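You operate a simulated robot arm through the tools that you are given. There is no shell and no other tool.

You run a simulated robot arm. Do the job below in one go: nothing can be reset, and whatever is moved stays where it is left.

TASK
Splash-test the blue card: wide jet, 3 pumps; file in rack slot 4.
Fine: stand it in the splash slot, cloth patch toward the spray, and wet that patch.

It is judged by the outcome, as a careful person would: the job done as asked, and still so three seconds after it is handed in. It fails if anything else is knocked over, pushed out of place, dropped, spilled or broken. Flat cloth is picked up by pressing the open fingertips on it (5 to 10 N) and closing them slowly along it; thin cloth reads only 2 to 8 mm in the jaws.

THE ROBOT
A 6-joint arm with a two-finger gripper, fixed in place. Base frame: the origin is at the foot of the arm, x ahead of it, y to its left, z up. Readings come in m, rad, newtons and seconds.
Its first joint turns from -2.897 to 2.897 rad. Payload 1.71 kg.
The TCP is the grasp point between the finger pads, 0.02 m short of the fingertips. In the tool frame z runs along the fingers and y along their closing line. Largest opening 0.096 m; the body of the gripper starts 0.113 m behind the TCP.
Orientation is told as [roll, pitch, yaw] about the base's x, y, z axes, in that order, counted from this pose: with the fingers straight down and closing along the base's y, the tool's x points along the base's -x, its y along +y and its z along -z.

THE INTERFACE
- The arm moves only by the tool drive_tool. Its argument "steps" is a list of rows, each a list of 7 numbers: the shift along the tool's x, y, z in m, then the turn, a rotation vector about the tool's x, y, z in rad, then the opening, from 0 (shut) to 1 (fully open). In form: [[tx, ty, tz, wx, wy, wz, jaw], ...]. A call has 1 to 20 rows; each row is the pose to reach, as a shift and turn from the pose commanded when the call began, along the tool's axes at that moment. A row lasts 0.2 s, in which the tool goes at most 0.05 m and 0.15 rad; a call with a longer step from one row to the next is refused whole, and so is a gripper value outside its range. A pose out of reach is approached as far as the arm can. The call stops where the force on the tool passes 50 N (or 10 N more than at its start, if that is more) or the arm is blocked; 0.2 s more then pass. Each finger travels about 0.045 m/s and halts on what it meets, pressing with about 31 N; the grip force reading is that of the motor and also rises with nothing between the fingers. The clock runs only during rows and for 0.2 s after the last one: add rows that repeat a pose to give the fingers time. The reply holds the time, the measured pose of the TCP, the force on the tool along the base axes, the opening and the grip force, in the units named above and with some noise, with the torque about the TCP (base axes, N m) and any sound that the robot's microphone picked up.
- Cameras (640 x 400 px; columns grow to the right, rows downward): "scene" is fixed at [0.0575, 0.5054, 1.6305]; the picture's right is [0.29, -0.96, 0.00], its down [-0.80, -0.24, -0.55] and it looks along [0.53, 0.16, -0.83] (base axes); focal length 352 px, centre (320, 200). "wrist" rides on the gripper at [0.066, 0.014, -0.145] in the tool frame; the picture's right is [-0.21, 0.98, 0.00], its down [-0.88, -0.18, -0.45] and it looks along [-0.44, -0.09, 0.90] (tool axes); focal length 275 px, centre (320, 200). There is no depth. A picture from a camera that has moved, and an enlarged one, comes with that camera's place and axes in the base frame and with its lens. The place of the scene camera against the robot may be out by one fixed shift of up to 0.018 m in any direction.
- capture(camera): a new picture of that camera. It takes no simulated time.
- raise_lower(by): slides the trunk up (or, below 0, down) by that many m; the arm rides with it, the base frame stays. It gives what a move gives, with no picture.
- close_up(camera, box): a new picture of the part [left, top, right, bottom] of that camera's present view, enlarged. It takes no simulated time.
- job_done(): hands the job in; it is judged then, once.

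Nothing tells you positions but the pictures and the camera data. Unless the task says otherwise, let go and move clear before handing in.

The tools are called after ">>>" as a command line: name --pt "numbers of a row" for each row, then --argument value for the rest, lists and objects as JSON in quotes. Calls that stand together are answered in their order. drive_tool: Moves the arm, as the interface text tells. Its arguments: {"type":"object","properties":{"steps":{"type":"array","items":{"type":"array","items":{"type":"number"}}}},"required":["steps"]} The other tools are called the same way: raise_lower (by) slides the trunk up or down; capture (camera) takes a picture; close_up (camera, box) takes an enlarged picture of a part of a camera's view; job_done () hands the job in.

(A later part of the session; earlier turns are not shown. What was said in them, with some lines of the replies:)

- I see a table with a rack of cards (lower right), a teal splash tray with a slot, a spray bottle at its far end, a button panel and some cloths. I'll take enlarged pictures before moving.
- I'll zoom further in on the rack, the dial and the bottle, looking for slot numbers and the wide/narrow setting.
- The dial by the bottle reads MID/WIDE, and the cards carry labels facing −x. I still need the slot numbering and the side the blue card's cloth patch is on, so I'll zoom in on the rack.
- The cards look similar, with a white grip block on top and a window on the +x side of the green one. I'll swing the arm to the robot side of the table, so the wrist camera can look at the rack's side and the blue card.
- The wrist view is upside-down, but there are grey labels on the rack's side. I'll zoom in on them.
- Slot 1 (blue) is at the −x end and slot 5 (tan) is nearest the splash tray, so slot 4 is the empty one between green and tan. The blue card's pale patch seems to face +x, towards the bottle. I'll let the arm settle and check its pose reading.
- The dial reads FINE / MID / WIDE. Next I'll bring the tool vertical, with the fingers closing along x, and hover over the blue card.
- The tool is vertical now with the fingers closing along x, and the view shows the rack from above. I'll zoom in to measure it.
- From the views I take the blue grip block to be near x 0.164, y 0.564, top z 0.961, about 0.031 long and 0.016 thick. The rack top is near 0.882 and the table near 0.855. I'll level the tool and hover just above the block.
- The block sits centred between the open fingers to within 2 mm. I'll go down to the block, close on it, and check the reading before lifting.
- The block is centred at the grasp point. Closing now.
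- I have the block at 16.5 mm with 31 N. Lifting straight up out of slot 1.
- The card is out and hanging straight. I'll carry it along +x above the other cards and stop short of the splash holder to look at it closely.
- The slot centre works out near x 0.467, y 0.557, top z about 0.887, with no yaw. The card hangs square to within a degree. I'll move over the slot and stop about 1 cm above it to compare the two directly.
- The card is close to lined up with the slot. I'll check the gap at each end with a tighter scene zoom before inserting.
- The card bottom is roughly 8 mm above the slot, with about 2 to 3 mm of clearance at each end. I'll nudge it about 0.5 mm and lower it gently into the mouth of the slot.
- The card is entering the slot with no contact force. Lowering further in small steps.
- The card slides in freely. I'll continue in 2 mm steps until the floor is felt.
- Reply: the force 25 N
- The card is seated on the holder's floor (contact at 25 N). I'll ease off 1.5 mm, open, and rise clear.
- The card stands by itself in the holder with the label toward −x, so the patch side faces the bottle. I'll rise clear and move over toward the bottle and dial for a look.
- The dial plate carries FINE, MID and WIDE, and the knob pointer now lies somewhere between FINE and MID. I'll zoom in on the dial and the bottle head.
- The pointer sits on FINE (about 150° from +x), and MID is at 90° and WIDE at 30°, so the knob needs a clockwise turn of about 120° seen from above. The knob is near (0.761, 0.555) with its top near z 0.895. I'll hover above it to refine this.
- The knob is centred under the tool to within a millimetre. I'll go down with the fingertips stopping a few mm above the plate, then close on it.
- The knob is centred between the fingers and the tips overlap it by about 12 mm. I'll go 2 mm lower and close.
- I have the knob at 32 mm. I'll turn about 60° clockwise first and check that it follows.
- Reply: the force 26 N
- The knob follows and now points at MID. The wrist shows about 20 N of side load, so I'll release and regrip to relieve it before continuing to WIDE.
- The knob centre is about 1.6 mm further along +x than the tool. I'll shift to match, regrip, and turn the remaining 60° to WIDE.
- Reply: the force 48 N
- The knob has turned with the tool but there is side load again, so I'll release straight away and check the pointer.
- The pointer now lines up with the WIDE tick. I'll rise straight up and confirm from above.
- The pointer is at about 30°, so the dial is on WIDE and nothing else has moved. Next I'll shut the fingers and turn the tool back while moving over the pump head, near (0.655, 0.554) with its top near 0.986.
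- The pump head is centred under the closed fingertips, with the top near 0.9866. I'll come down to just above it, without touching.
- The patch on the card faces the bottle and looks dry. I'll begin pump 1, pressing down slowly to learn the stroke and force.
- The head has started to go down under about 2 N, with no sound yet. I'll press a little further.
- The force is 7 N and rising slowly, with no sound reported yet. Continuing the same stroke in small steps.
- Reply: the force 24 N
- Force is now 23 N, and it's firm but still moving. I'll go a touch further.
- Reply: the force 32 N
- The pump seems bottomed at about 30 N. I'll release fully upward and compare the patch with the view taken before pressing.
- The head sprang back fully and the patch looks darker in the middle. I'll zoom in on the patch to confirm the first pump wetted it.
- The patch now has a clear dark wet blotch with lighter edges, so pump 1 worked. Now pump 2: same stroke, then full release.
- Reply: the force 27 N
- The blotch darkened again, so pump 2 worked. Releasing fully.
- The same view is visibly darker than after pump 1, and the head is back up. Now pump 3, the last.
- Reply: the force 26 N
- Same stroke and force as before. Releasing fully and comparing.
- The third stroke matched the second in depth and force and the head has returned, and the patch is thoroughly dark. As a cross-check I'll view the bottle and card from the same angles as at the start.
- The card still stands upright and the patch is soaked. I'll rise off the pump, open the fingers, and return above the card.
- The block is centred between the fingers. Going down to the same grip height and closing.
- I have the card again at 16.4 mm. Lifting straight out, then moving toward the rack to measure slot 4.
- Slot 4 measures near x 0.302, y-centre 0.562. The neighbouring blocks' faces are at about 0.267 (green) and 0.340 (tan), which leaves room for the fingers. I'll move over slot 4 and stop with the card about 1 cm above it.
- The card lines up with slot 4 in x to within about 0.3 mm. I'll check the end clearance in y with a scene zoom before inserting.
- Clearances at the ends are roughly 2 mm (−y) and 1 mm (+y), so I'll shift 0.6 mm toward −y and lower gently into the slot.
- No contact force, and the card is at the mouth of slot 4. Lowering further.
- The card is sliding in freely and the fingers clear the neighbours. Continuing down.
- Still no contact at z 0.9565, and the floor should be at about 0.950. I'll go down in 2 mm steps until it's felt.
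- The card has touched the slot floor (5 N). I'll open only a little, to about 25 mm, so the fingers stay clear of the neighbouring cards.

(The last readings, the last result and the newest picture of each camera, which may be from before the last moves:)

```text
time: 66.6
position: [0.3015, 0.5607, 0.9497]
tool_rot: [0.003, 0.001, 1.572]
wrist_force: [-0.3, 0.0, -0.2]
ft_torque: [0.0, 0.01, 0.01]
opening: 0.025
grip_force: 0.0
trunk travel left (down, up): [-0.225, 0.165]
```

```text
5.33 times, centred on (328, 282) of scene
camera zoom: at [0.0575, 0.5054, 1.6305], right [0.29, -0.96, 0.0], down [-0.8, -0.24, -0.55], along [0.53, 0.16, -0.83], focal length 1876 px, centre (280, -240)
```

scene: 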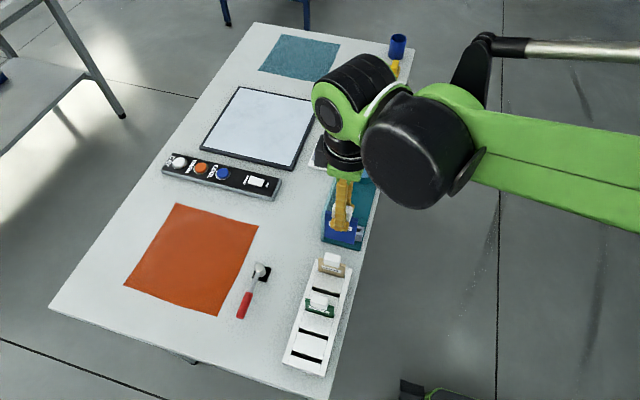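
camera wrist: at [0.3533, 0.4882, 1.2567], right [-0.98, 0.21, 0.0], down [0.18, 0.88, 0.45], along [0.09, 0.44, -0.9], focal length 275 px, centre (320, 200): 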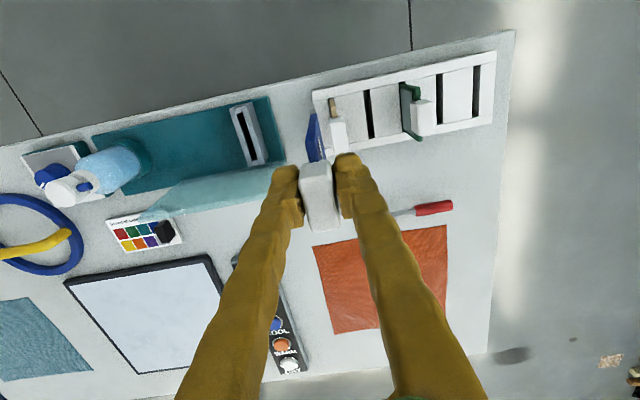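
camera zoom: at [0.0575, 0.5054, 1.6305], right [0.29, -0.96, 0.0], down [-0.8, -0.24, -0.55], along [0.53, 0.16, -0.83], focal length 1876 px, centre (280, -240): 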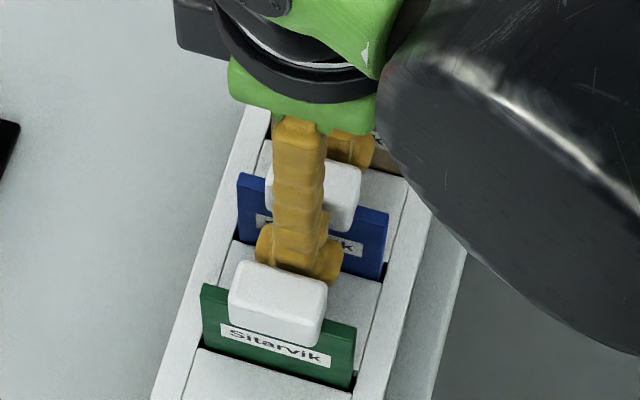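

The card is released and standing, and the green and tan cards are untouched. Rising straight up with the same opening.

>>> drive_tool --pt "0 0 -0.01 0 0 0 0.26" --pt "0 0 -0.025 0 0 0 0.26" --pt "0 0 -0.045 0 0 0 0.26" --pt "0 0 -0.075 0 0 0 0.26" --pt "0 0 -0.11 0 0 0 0.26" --pt "0 0 -0.15 0 0 0 0.26" --pt "0 0 -0.19 0 0 0 0.26" --pt "0.04 0 -0.2 0 0 0 0.26" --pt "0.08 0 -0.2 0 0 0 0.26" --pt "0.12 0 -0.2 0 0 0 0.26" --pt "0.16 0 -0.2 0 0 0 0.26" --pt "0.16 0 -0.2 0 0 0 0.26"

>>> capture --camera "scene"

>>> capture --camera "wrist"

>>> close_up --camera "scene" --box '[280, 240, 365, 385]'

>>> close_up --camera "scene" --box '[300, 110, 420, 260]'

```text
time: 69.2
position: [0.3022, 0.3992, 1.1508]
tool_rot: [0.002, -0.003, 1.572]
wrist_force: [-0.2, -0.5, 0.6]
ft_torque: [0.09, -0.02, -0.02]
opening: 0.0253
grip_force: 0.1
trunk travel left (down, up): [-0.225, 0.165]
```

```text
taken
```

scene: 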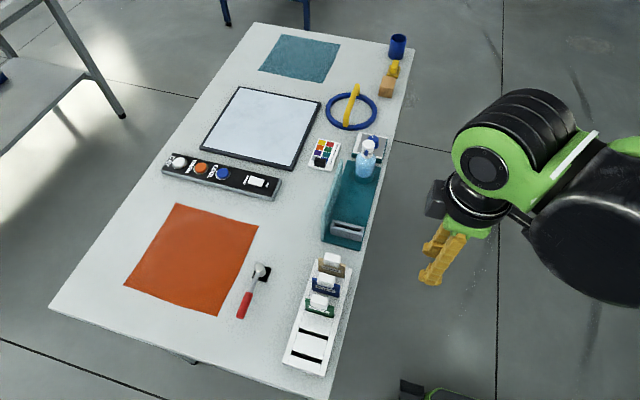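

```text
taken
camera wrist: at [0.2886, 0.3345, 1.2948], right [-0.98, 0.21, 0.0], down [0.18, 0.88, 0.45], along [0.09, 0.44, -0.9], focal length 275 px, centre (320, 200)
```

wrist: 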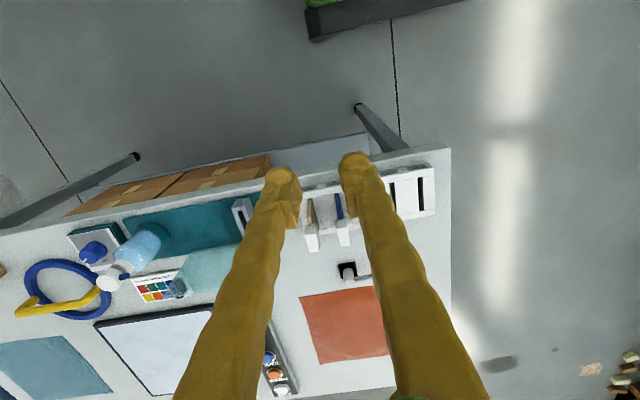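

```text
2.76 times, centred on (322, 312) of scene
camera zoom: at [0.0575, 0.5054, 1.6305], right [0.29, -0.96, 0.0], down [-0.8, -0.24, -0.55], along [0.53, 0.16, -0.83], focal length 971 px, centre (313, -110)
```

zoom: 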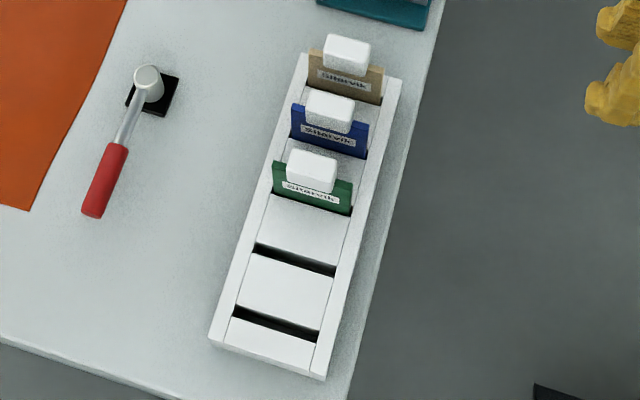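

```text
2.67 times, centred on (360, 185) of scene
camera zoom: at [0.0575, 0.5054, 1.6305], right [0.29, -0.96, 0.0], down [-0.8, -0.24, -0.55], along [0.53, 0.16, -0.83], focal length 938 px, centre (213, 240)
```

zoom: 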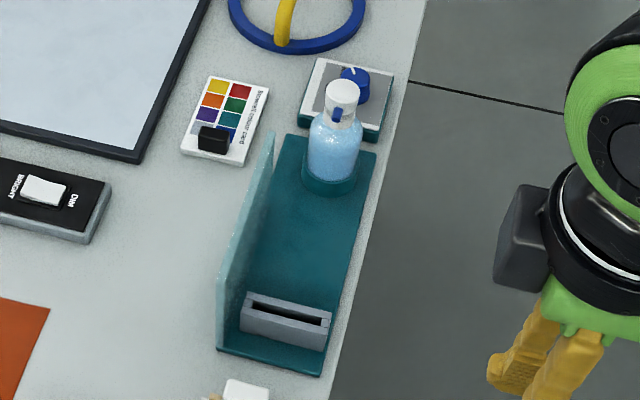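

The blue card now stands in the rack between green and tan, and everything else looks to be where it was. I'll confirm the slot label and the card from this side before handing in.

>>> close_up --camera "wrist" --box '[285, 150, 445, 260]'

>>> close_up --camera "scene" --box '[300, 245, 360, 325]'

>>> close_up --camera "wrist" --box '[60, 200, 180, 300]'

```text
3.64 times, centred on (365, 205) of wrist
camera zoom: at [0.2886, 0.3345, 1.2948], right [-0.98, 0.21, 0.0], down [0.18, 0.88, 0.45], along [0.09, 0.44, -0.9], focal length 1001 px, centre (156, 182)
```

zoom: 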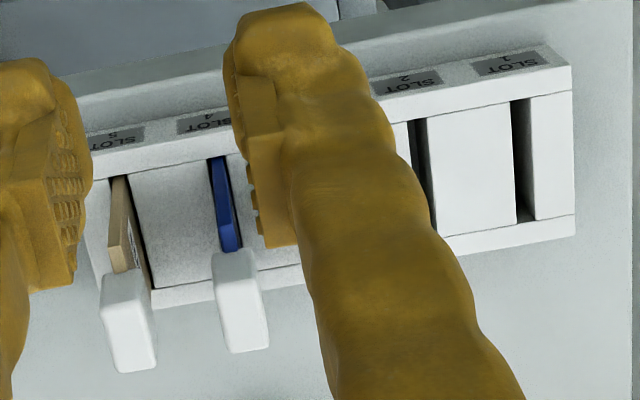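

```text
5.00 times, centred on (330, 285) of scene
camera zoom: at [0.0575, 0.5054, 1.6305], right [0.29, -0.96, 0.0], down [-0.8, -0.24, -0.55], along [0.53, 0.16, -0.83], focal length 1759 px, centre (270, -225)
```

zoom: 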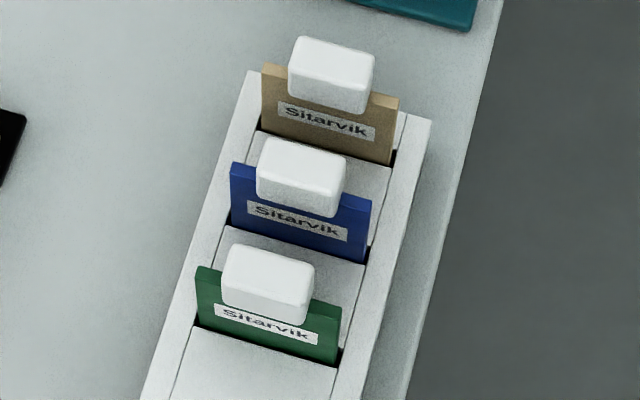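

```text
4.00 times, centred on (120, 250) of wrist
camera zoom: at [0.2886, 0.3345, 1.2948], right [-0.98, 0.21, 0.0], down [0.18, 0.88, 0.45], along [0.09, 0.44, -0.9], focal length 1101 px, centre (1120, 0)
```

zoom: 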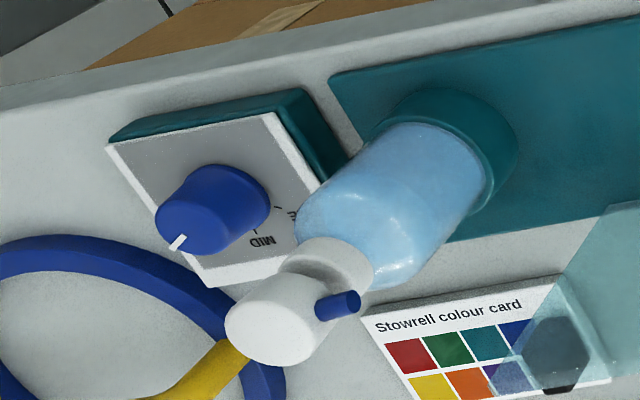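

The blue card stands upright at the label SLOT 4, and the dial is on WIDE. The bottle and the other cards are in place and the arm is clear, so I'm handing in.

>>> job_done

```text
The job is handed in.
```

I splash-tested the blue card with three pumps on the wide jet and filed it upright in rack slot 4, then handed the job in.

- **Splash test:** I stood the card in the splash slot with its cloth patch facing the bottle. I turned the jet dial from FINE to WIDE, then pressed the pump head three times to the bottom, letting it up fully each time.
- **Wetting:** The patch went clearly darker after pumps 1 and 2. After pump 3 it looked about the same, already soaked. The microphone gave no sound for any of the pumps, so I'm counting the third from its matching depth and force.
- **Dial side load:** While I turned the dial, the side load on the knob reached about 45 N. The dial box did not appear to move in the pictures.
- **Filing:** The card touched the bottom of slot 4 between the green and tan cards, and both stayed in place. In the last pictures the bottle, dial and the rest of the table looked undisturbed, and the arm was clear of it.
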